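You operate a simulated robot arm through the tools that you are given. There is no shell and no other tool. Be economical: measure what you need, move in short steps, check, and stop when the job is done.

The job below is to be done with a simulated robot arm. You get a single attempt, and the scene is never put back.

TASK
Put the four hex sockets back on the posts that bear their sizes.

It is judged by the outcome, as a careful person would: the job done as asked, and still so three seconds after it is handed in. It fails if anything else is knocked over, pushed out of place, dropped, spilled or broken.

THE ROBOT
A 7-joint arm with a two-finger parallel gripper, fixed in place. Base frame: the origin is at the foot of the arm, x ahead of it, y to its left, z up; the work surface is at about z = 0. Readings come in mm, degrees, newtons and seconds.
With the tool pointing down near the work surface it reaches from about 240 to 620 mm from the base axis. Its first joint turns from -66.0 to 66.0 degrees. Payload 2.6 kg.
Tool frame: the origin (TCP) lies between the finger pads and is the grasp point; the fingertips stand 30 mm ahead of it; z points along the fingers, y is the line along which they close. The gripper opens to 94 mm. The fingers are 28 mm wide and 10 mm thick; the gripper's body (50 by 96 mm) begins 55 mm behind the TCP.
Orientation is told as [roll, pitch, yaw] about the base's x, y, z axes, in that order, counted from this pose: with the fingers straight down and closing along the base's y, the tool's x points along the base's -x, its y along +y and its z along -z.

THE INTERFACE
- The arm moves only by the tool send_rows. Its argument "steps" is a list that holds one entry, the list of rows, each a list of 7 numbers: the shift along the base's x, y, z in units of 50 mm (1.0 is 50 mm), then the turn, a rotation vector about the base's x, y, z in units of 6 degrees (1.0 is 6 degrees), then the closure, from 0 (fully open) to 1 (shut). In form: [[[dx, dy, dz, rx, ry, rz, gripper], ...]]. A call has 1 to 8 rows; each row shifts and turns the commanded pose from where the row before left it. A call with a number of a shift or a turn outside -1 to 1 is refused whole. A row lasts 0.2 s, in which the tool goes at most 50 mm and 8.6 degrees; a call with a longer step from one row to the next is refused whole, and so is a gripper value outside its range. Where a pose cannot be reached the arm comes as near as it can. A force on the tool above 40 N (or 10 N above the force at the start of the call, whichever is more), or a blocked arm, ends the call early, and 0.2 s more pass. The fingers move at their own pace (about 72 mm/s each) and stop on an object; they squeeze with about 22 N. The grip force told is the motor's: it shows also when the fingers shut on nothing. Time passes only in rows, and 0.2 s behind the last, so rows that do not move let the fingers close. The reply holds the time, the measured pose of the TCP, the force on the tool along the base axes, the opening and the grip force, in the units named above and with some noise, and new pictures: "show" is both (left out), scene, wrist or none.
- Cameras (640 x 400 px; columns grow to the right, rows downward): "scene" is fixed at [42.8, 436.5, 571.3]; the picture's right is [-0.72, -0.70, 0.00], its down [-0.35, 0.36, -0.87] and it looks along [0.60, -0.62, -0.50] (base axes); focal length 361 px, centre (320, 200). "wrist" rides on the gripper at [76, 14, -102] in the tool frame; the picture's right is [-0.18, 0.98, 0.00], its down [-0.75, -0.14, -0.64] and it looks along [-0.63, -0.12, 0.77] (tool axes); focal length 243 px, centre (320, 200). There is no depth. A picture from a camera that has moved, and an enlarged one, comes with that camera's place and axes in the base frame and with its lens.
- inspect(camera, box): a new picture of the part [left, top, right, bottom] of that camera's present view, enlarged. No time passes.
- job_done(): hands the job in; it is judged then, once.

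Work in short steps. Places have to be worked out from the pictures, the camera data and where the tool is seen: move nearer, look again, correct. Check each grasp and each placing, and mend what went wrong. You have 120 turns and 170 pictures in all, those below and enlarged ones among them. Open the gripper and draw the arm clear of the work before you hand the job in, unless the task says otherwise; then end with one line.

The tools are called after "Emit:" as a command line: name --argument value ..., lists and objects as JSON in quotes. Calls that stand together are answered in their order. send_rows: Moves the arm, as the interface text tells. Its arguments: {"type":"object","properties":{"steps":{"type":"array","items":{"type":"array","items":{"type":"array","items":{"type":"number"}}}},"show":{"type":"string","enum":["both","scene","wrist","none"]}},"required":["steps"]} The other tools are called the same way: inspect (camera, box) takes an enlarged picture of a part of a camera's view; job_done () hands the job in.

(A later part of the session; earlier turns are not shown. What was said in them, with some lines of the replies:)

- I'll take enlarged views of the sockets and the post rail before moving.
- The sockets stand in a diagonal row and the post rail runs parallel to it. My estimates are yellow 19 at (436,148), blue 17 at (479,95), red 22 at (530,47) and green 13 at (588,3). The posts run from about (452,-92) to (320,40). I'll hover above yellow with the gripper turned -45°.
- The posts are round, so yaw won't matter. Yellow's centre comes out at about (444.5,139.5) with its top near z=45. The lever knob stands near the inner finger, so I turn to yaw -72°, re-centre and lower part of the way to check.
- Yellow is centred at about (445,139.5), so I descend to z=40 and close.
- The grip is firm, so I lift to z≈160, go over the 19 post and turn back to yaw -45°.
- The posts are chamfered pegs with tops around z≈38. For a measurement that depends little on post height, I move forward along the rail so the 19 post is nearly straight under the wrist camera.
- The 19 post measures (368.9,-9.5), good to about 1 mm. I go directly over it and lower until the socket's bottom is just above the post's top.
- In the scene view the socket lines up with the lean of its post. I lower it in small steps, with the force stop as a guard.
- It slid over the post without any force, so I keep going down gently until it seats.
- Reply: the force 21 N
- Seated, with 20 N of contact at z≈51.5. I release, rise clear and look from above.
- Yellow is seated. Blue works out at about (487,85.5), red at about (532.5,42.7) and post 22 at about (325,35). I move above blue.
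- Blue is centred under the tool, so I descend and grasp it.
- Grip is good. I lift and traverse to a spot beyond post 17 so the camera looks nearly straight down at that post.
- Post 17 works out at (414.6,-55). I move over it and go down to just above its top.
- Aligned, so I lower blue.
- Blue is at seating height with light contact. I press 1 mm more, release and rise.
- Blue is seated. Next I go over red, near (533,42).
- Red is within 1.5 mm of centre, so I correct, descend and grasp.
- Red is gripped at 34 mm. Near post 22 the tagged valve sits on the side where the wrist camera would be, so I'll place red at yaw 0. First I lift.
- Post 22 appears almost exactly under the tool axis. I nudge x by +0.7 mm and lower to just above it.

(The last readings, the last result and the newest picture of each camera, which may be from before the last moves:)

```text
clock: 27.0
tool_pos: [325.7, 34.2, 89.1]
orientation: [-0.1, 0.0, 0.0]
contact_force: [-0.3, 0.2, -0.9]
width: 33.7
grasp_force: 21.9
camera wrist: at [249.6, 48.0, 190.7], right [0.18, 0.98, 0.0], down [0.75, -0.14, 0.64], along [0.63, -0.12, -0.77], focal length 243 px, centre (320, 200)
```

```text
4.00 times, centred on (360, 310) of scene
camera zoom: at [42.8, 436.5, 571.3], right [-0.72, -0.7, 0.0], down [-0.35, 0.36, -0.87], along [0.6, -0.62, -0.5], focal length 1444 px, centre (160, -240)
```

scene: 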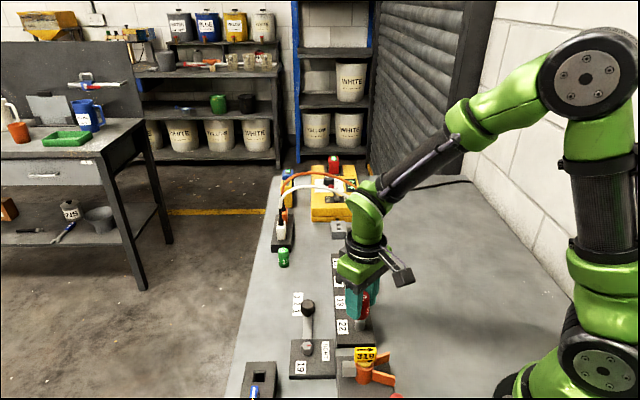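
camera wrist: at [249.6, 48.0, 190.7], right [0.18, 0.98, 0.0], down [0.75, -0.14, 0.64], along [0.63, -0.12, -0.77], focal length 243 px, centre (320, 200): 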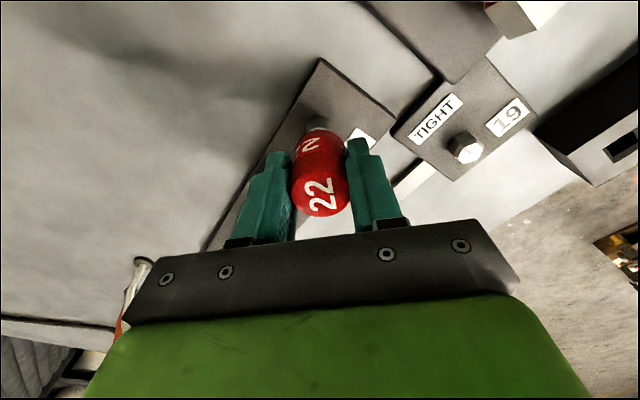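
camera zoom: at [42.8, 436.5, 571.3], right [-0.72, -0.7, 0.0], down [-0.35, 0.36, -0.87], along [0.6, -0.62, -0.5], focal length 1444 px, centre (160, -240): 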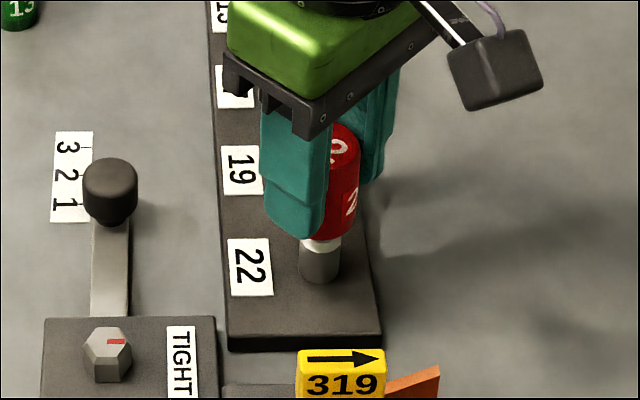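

It looks aligned, so I lower red with the force guard on.

Emit:
send_rows --steps '[[[0, 0, -0.1, 0, 0, 0, 1], [0, 0, -0.12, 0, 0, 0, 1], [0, 0, -0.12, 0, 0, 0, 1], [0, 0, -0.12, 0, 0, 0, 1], [0, 0, -0.12, 0, 0, 0, 1], [0, 0, -0.08, 0, 0, 0, 1], [0, 0, -0.04, 0, 0, 0, 1]]]' --show "scene"

Emit:
inspect --camera "scene" --box '[310, 260, 410, 360]'

```text
clock: 28.6
tool_pos: [324.2, 35.3, 53.0]
orientation: [0.0, 0.0, -0.1]
contact_force: [-2.3, -4.3, 1.0]
width: 33.6
grasp_force: 22.0
```

scene: 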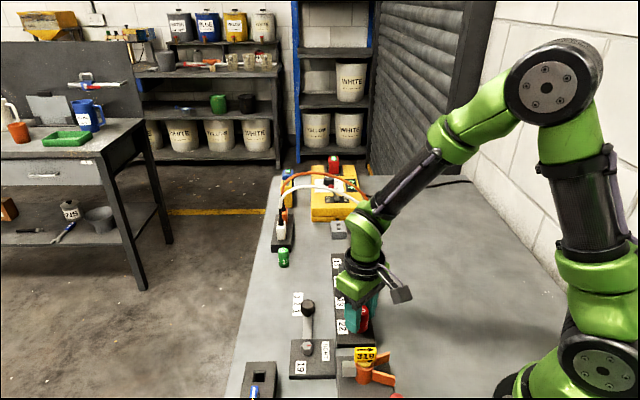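

```text
4.00 times, centred on (360, 310) of scene
camera zoom: at [42.8, 436.5, 571.3], right [-0.72, -0.7, 0.0], down [-0.35, 0.36, -0.87], along [0.6, -0.62, -0.5], focal length 1444 px, centre (160, -240)
```

zoom: 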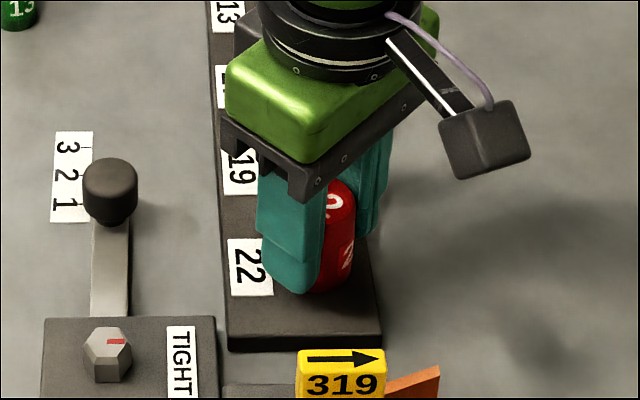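

Red is at seating height. I press a touch, release and rise.

Emit:
send_rows --steps '[[[0, 0, -0.025, 0, 0, 0, 1], [0, 0, 0.01, 0, 0, 0, 0.45], [0, 0, 0, 0, 0, 0, 0.45], [0, 0, 0.3, 0, 0, 0, 0.45], [0, 0, 0.5, 0, 0, 0, 0.45], [0, 0, 0.7, 0, 0, 0, 0.45], [0, 0, 0.5, 0, 0, 0, 0.45]]]'

Emit:
inspect --camera "scene" --box '[310, 230, 410, 360]'

```text
clock: 30.2
tool_pos: [324.7, 35.9, 153.7]
orientation: [0.0, 0.0, 0.0]
contact_force: [0.1, 0.2, 0.0]
width: 51.5
grasp_force: 0.1
camera wrist: at [249.7, 48.5, 255.7], right [0.18, 0.98, 0.0], down [0.75, -0.14, 0.64], along [0.63, -0.12, -0.77], focal length 243 px, centre (320, 200)
```

scene: 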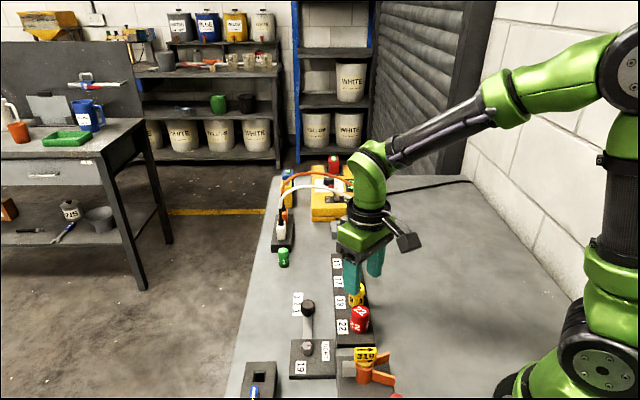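
wrist: 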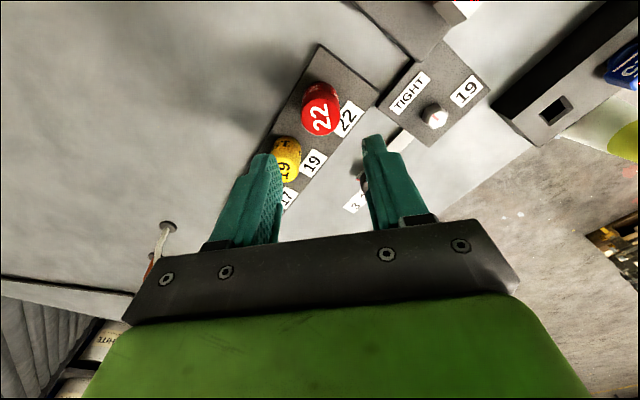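

```text
3.08 times, centred on (360, 295) of scene
camera zoom: at [42.8, 436.5, 571.3], right [-0.72, -0.7, 0.0], down [-0.35, 0.36, -0.87], along [0.6, -0.62, -0.5], focal length 1111 px, centre (197, -92)
```

zoom: 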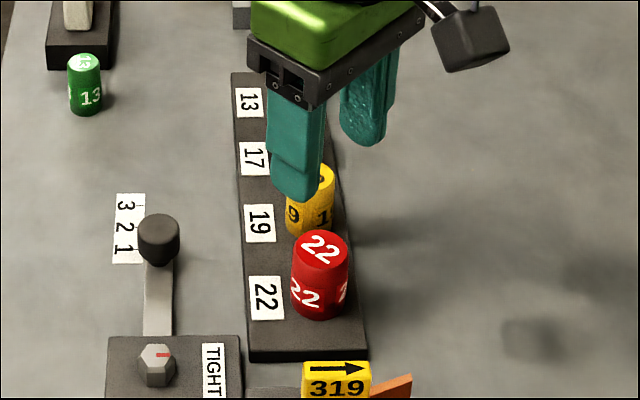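

Three are placed. Next I hover over green, near (579,7.5), at yaw -45°.

Emit:
send_rows --steps '[[[0.634, -0.0675, 0.05, 0, 0, -0.94, 0.5], [0.634, -0.0675, 0, 0, 0, -0.94, 0.5], [0.634, -0.0675, 0, 0, 0, -0.94, 0.5], [0.634, -0.0675, 0, 0, 0, -0.94, 0.5], [0.634, -0.0675, 0, 0, 0, -0.94, 0.5], [0.634, -0.0675, 0, 0, 0, -0.94, 0.5], [0.634, -0.0675, 0, 0, 0, -0.94, 0.5], [0.634, -0.0675, 0, 0, 0, -0.94, 0.5]]]'

Emit:
inspect --camera "wrist" --box '[240, 70, 400, 230]'

Emit:
inspect --camera "scene" --box '[250, 150, 390, 290]'

```text
clock: 32.0
tool_pos: [577.1, 8.1, 155.1]
orientation: [-0.1, 0.1, -45.3]
contact_force: [0.1, 0.2, 0.1]
width: 46.8
grasp_force: 0.1
camera wrist: at [534.9, 71.0, 257.2], right [0.83, 0.56, 0.0], down [0.43, -0.63, 0.64], along [0.36, -0.53, -0.77], focal length 243 px, centre (320, 200)
```

scene: 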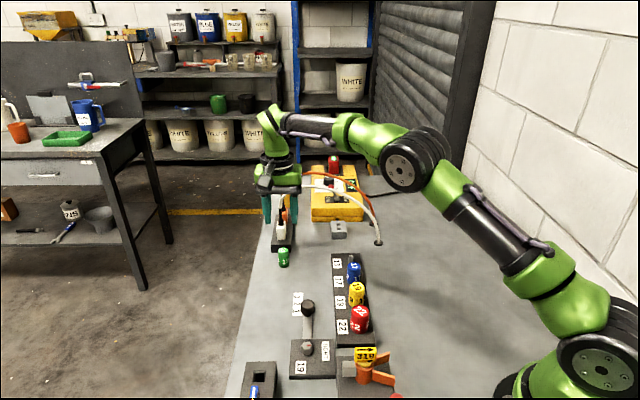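
wrist: 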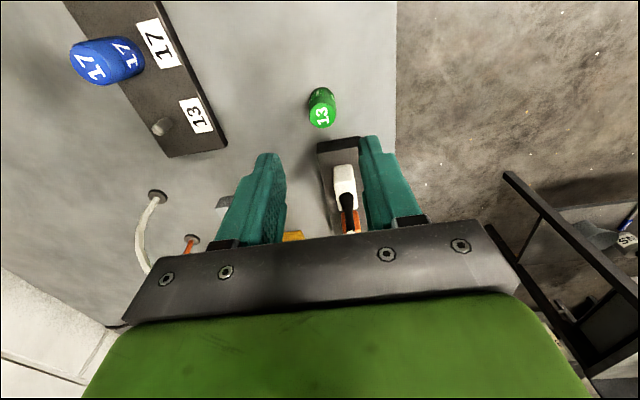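

```text
2.50 times, centred on (320, 150) of wrist
camera zoom: at [534.9, 71.0, 257.2], right [0.83, 0.56, 0.0], down [0.43, -0.63, 0.64], along [0.36, -0.53, -0.77], focal length 606 px, centre (320, 325)
```

zoom: 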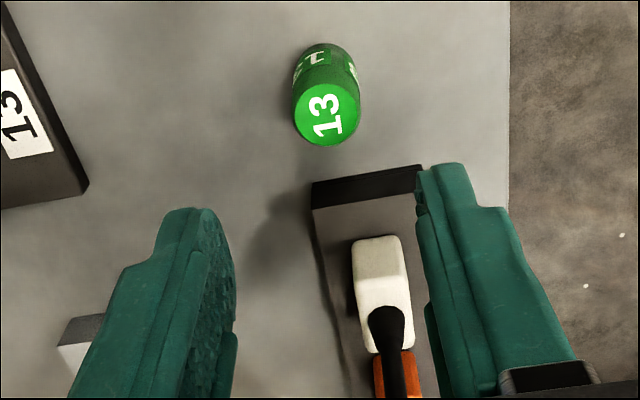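

```text
2.86 times, centred on (320, 220) of scene
camera zoom: at [42.8, 436.5, 571.3], right [-0.72, -0.7, 0.0], down [-0.35, 0.36, -0.87], along [0.6, -0.62, -0.5], focal length 1032 px, centre (320, 143)
```

zoom: 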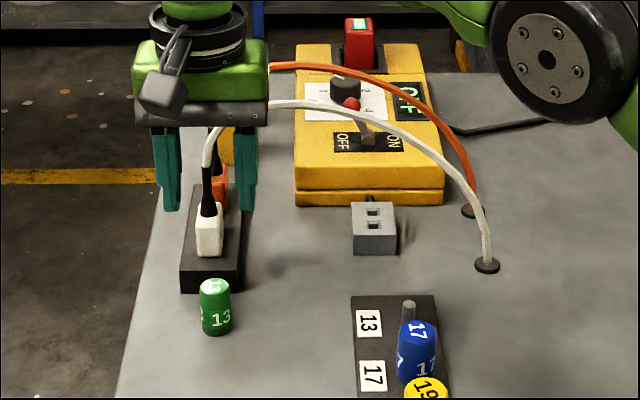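

Green is a few mm off, at about (582,7). The power strip and cable stay more than 40 mm away. I correct and lower to check.

Emit:
send_rows --steps '[[[0.064, -0.008, -0.4, 0, 0, 0, 0.5], [0, 0, -0.5, 0, 0, 0, 0.5], [0, 0, 0, 0, 0, 0, 0.5]]]' --show "wrist"

Emit:
inspect --camera "wrist" --box '[240, 90, 400, 190]'

```text
clock: 32.8
tool_pos: [581.4, 7.0, 110.1]
orientation: [0.0, 0.0, -45.1]
contact_force: [0.8, -0.6, 0.5]
width: 46.8
grasp_force: 0.0
camera wrist: at [538.4, 70.4, 212.3], right [0.83, 0.56, 0.0], down [0.43, -0.63, 0.64], along [0.36, -0.53, -0.77], focal length 243 px, centre (320, 200)
```

wrist: 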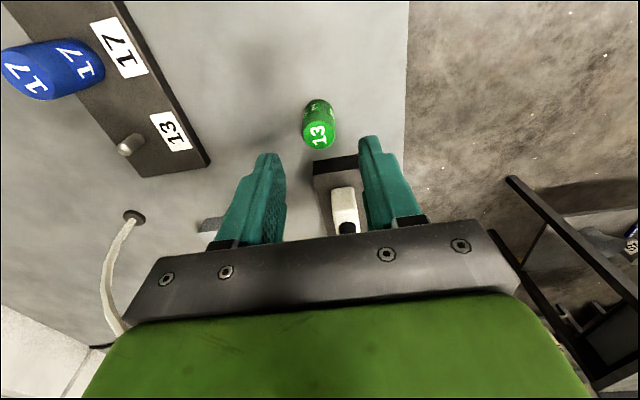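

```text
4.00 times, centred on (320, 140) of wrist
camera zoom: at [538.4, 70.4, 212.3], right [0.83, 0.56, 0.0], down [0.43, -0.63, 0.64], along [0.36, -0.53, -0.77], focal length 970 px, centre (320, 440)
```

zoom: 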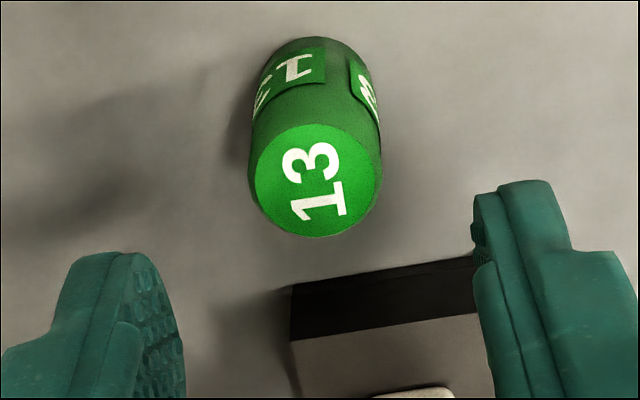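

Centred, so I descend and grasp.

Emit:
send_rows --steps '[[[0, 0, -0.5, 0, 0, 0, 0.5], [0, 0, -0.5, 0, 0, 0, 0.5], [0, 0, -0.38, 0, 0, 0, 0.5], [0, 0, 0, 0, 0, 0, 1], [0, 0, 0, 0, 0, 0, 1], [0, 0, 0, 0, 0, 0, 1]]]' --show "wrist"

Emit:
inspect --camera "wrist" --box '[240, 110, 400, 210]'

```text
clock: 34.2
tool_pos: [582.1, 8.8, 41.2]
orientation: [0.0, 0.0, -45.1]
contact_force: [0.1, 0.0, 0.2]
width: 24.9
grasp_force: 21.6
camera wrist: at [538.6, 70.5, 143.7], right [0.83, 0.56, 0.0], down [0.43, -0.63, 0.64], along [0.36, -0.53, -0.77], focal length 243 px, centre (320, 200)
```

wrist: 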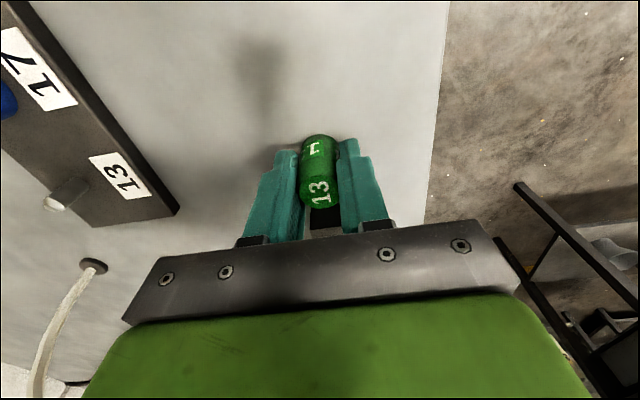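

```text
4.00 times, centred on (320, 160) of wrist
camera zoom: at [538.6, 70.5, 143.7], right [0.83, 0.56, 0.0], down [0.43, -0.63, 0.64], along [0.36, -0.53, -0.77], focal length 970 px, centre (320, 360)
```

zoom: 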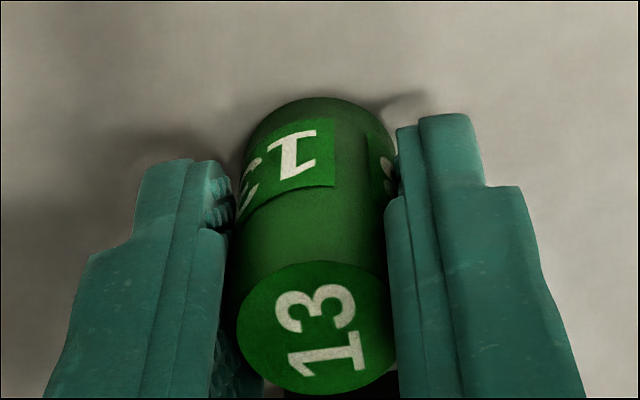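

Green is gripped at 25 mm. I lift, then go first in -x away from the cable before crossing to post 13, expected near (459,-100).

Emit:
send_rows --steps '[[[0, 0, 0.8, 0, 0, 0, 1], [0, 0, 0.8, 0, 0, 0, 1], [0, 0, 0.8, 0, 0, 0, 1], [-0.82, 0, 0, 0, 0, 0, 1], [-0.82, 0, 0, 0, 0, 0, 1], [-0.274, -0.711, 0, 0, 0, 0, 1], [-0.274, -0.711, 0, 0, 0, 0, 1], [-0.274, -0.711, 0, 0, 0, 0, 1]]]'

Emit:
inspect --camera "wrist" --box '[240, 70, 400, 170]'

Emit:
inspect --camera "scene" --box '[290, 180, 410, 300]'

```text
clock: 36.0
tool_pos: [459.7, -99.9, 162.1]
orientation: [0.0, 0.0, -45.2]
contact_force: [-0.2, 0.2, 0.2]
width: 24.5
grasp_force: 21.4
camera wrist: at [415.6, -36.4, 264.3], right [0.83, 0.56, 0.0], down [0.43, -0.63, 0.64], along [0.36, -0.53, -0.77], focal length 243 px, centre (320, 200)
```

scene: 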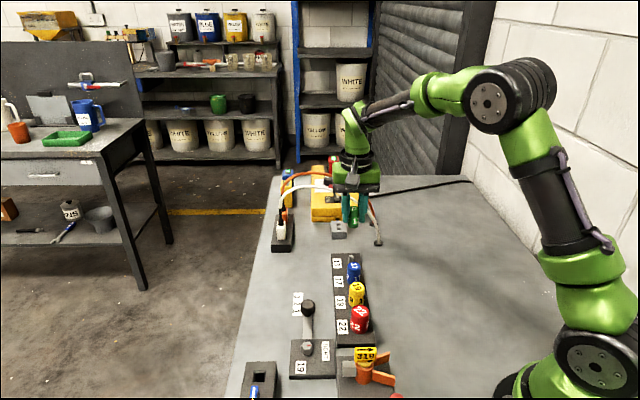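
wrist: 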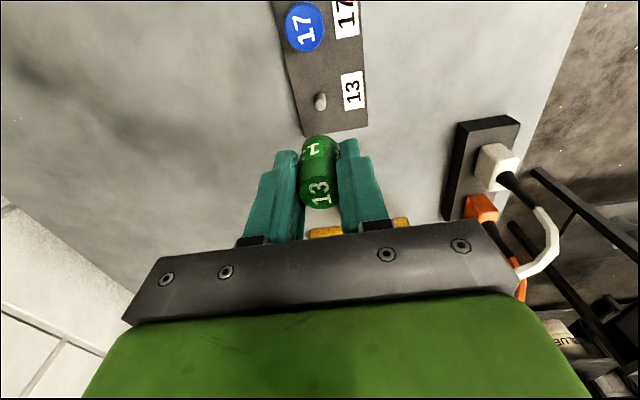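

```text
4.00 times, centred on (320, 120) of wrist
camera zoom: at [415.6, -36.4, 264.3], right [0.83, 0.56, 0.0], down [0.43, -0.63, 0.64], along [0.36, -0.53, -0.77], focal length 970 px, centre (320, 520)
```

zoom: 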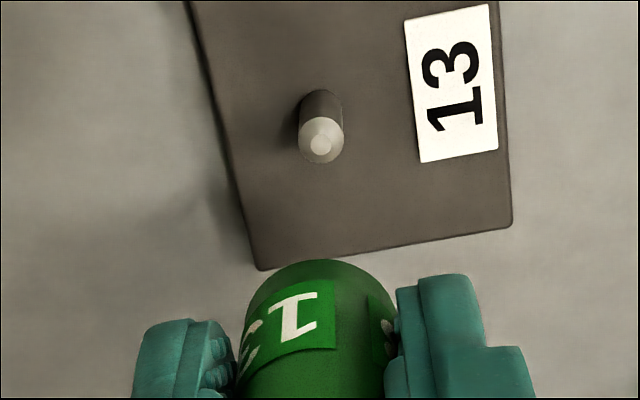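

```text
3.33 times, centred on (350, 240) of scene
camera zoom: at [42.8, 436.5, 571.3], right [-0.72, -0.7, 0.0], down [-0.35, 0.36, -0.87], along [0.6, -0.62, -0.5], focal length 1204 px, centre (220, 67)
```

zoom: 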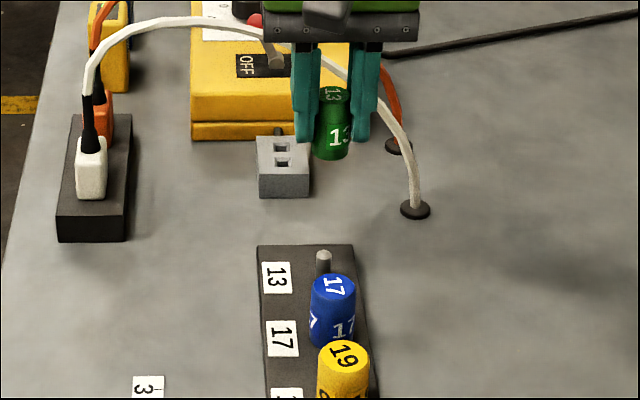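

Post 13 is under the tool to within 1 mm, and the cable is well behind. I lower to just above the post.

Emit:
send_rows --steps '[[[-0.006, 0.014, -0.45, 0, 0, 0, 1], [0, 0, -0.5, 0, 0, 0, 1], [0, 0, -0.5, 0, 0, 0, 1], [0, 0, 0, 0, 0, 0, 1]]]'

Emit:
inspect --camera "scene" --box '[310, 200, 410, 300]'

Emit:
inspect --camera "wrist" --box '[240, 70, 400, 170]'

```text
clock: 37.0
tool_pos: [458.4, -99.1, 88.7]
orientation: [0.0, 0.0, -45.1]
contact_force: [0.3, 0.4, -1.6]
width: 24.7
grasp_force: 21.7
camera wrist: at [415.8, -35.8, 191.6], right [0.83, 0.56, 0.0], down [0.43, -0.63, 0.64], along [0.36, -0.53, -0.77], focal length 243 px, centre (320, 200)
```

scene: 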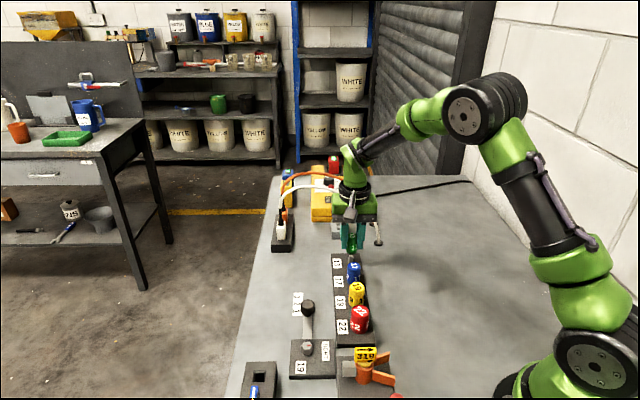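
wrist: 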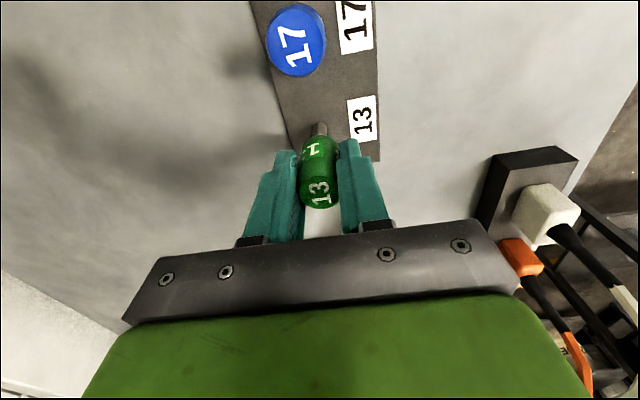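

```text
4.00 times, centred on (360, 250) of scene
camera zoom: at [42.8, 436.5, 571.3], right [-0.72, -0.7, 0.0], down [-0.35, 0.36, -0.87], along [0.6, -0.62, -0.5], focal length 1444 px, centre (160, 0)
```

zoom: 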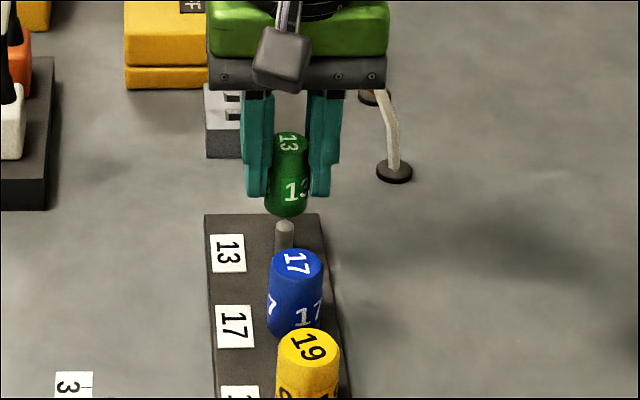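

```text
4.00 times, centred on (320, 120) of wrist
camera zoom: at [415.8, -35.8, 191.6], right [0.83, 0.56, 0.0], down [0.43, -0.63, 0.64], along [0.36, -0.53, -0.77], focal length 970 px, centre (320, 520)
```

zoom: 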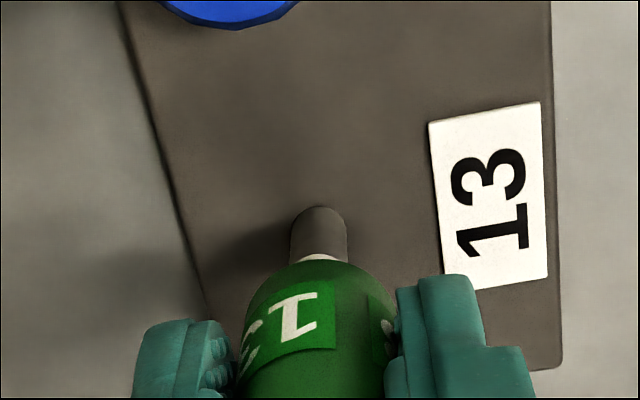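

Aligned to well under a millimetre apart from a small sideways nudge. I lower green.

Emit:
send_rows --steps '[[[0.005, 0.005, -0.1, 0, 0, 0, 1], [0, 0, -0.12, 0, 0, 0, 1], [0, 0, -0.12, 0, 0, 0, 1], [0, 0, -0.12, 0, 0, 0, 1], [0, 0, -0.12, 0, 0, 0, 1], [0, 0, -0.08, 0, 0, 0, 1], [0, 0, -0.07, 0, 0, 0, 1]]]' --show "scene"

Emit:
inspect --camera "scene" --box '[310, 200, 410, 300]'

```text
clock: 38.6
tool_pos: [459.1, -98.6, 52.8]
orientation: [0.1, 0.0, -45.2]
contact_force: [-5.2, 1.1, 14.6]
width: 24.9
grasp_force: 21.9
```

scene: 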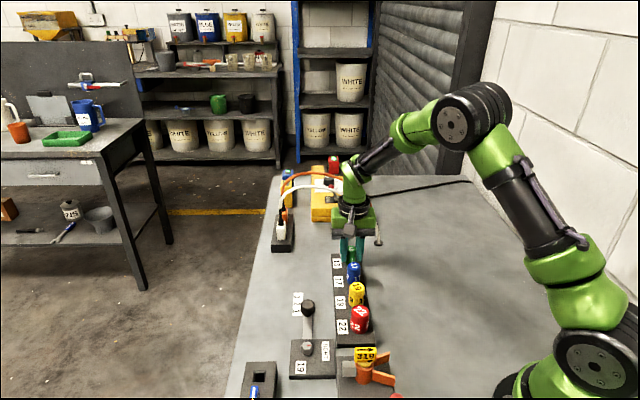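

```text
4.00 times, centred on (360, 250) of scene
camera zoom: at [42.7, 436.5, 571.3], right [-0.72, -0.7, 0.0], down [-0.35, 0.36, -0.87], along [0.6, -0.62, -0.5], focal length 1444 px, centre (160, 0)
```

zoom: 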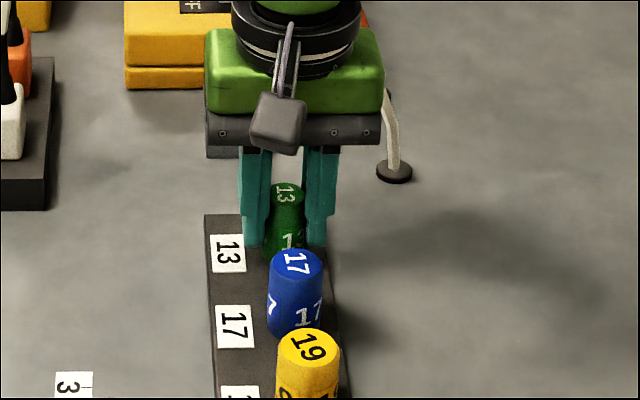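

Green is seated, with 14.6 N of contact. I release, rise and back off clear of the work.

Emit:
send_rows --steps '[[[0, 0, 0.01, 0, 0, 0, 0.5], [0, 0, 0, 0, 0, 0, 0.5], [0, 0, 0.3, 0, 0, 0, 0.5], [0, 0, 0.6, 0, 0, 0, 0.4], [0, 0, 0.8, 0, 0, 0, 0.2], [-0.2, 0.2, 0.8, 0, 0, 0, 0], [-0.5, 0.5, 0.6, 0, 0, 0, 0], [-0.5, 0.5, 0.5, 0, 0, 0, 0]]]'

Emit:
inspect --camera "scene" --box '[250, 180, 420, 370]'

Emit:
inspect --camera "wrist" --box '[200, 0, 440, 200]'

```text
clock: 40.4
tool_pos: [398.6, -38.3, 233.2]
orientation: [0.0, 0.0, -45.2]
contact_force: [-0.9, 0.7, 0.3]
width: 94.2
grasp_force: 0.1
camera wrist: at [356.0, 24.7, 335.2], right [0.83, 0.56, 0.0], down [0.43, -0.63, 0.64], along [0.36, -0.53, -0.77], focal length 243 px, centre (320, 200)
```

scene: 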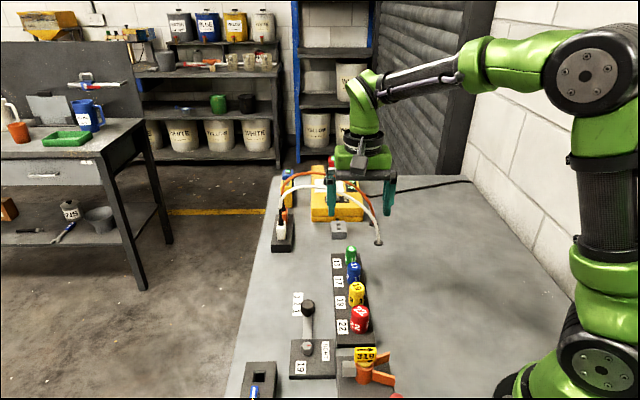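
wrist: 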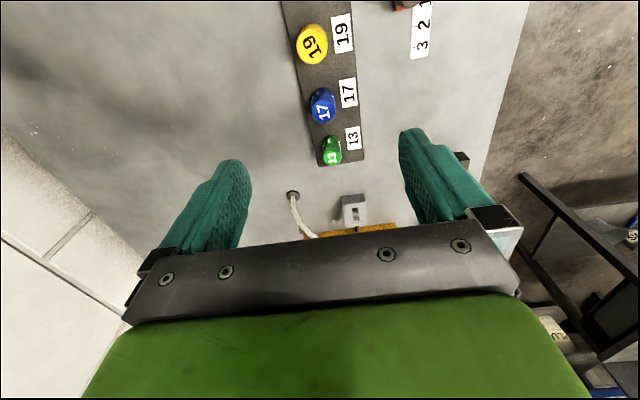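

```text
2.11 times, centred on (335, 275) of scene
camera zoom: at [42.9, 436.5, 571.3], right [-0.72, -0.7, 0.0], down [-0.35, 0.36, -0.87], along [0.6, -0.62, -0.5], focal length 760 px, centre (288, 42)
```

zoom: 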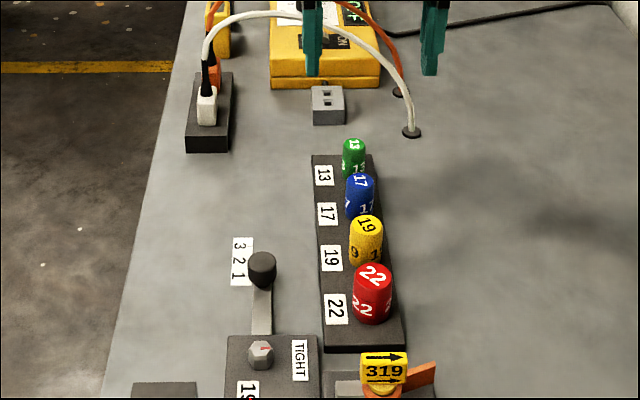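

```text
2.00 times, centred on (320, 100) of wrist
camera zoom: at [356.0, 24.7, 335.2], right [0.83, 0.56, 0.0], down [0.43, -0.63, 0.64], along [0.36, -0.53, -0.77], focal length 485 px, centre (320, 400)
```

zoom: 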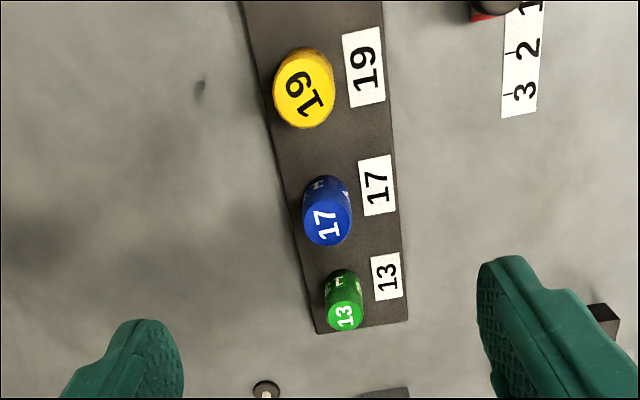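

All four sockets sit upright on their matching posts, nothing else has moved, and the gripper is open and clear, so I hand the job in.

Emit:
job_done

```text
The job is handed in.
```

The 13, 17, 19 and 22 sockets are each seated on the post with the same number, nothing else was disturbed, and the arm is drawn clear.
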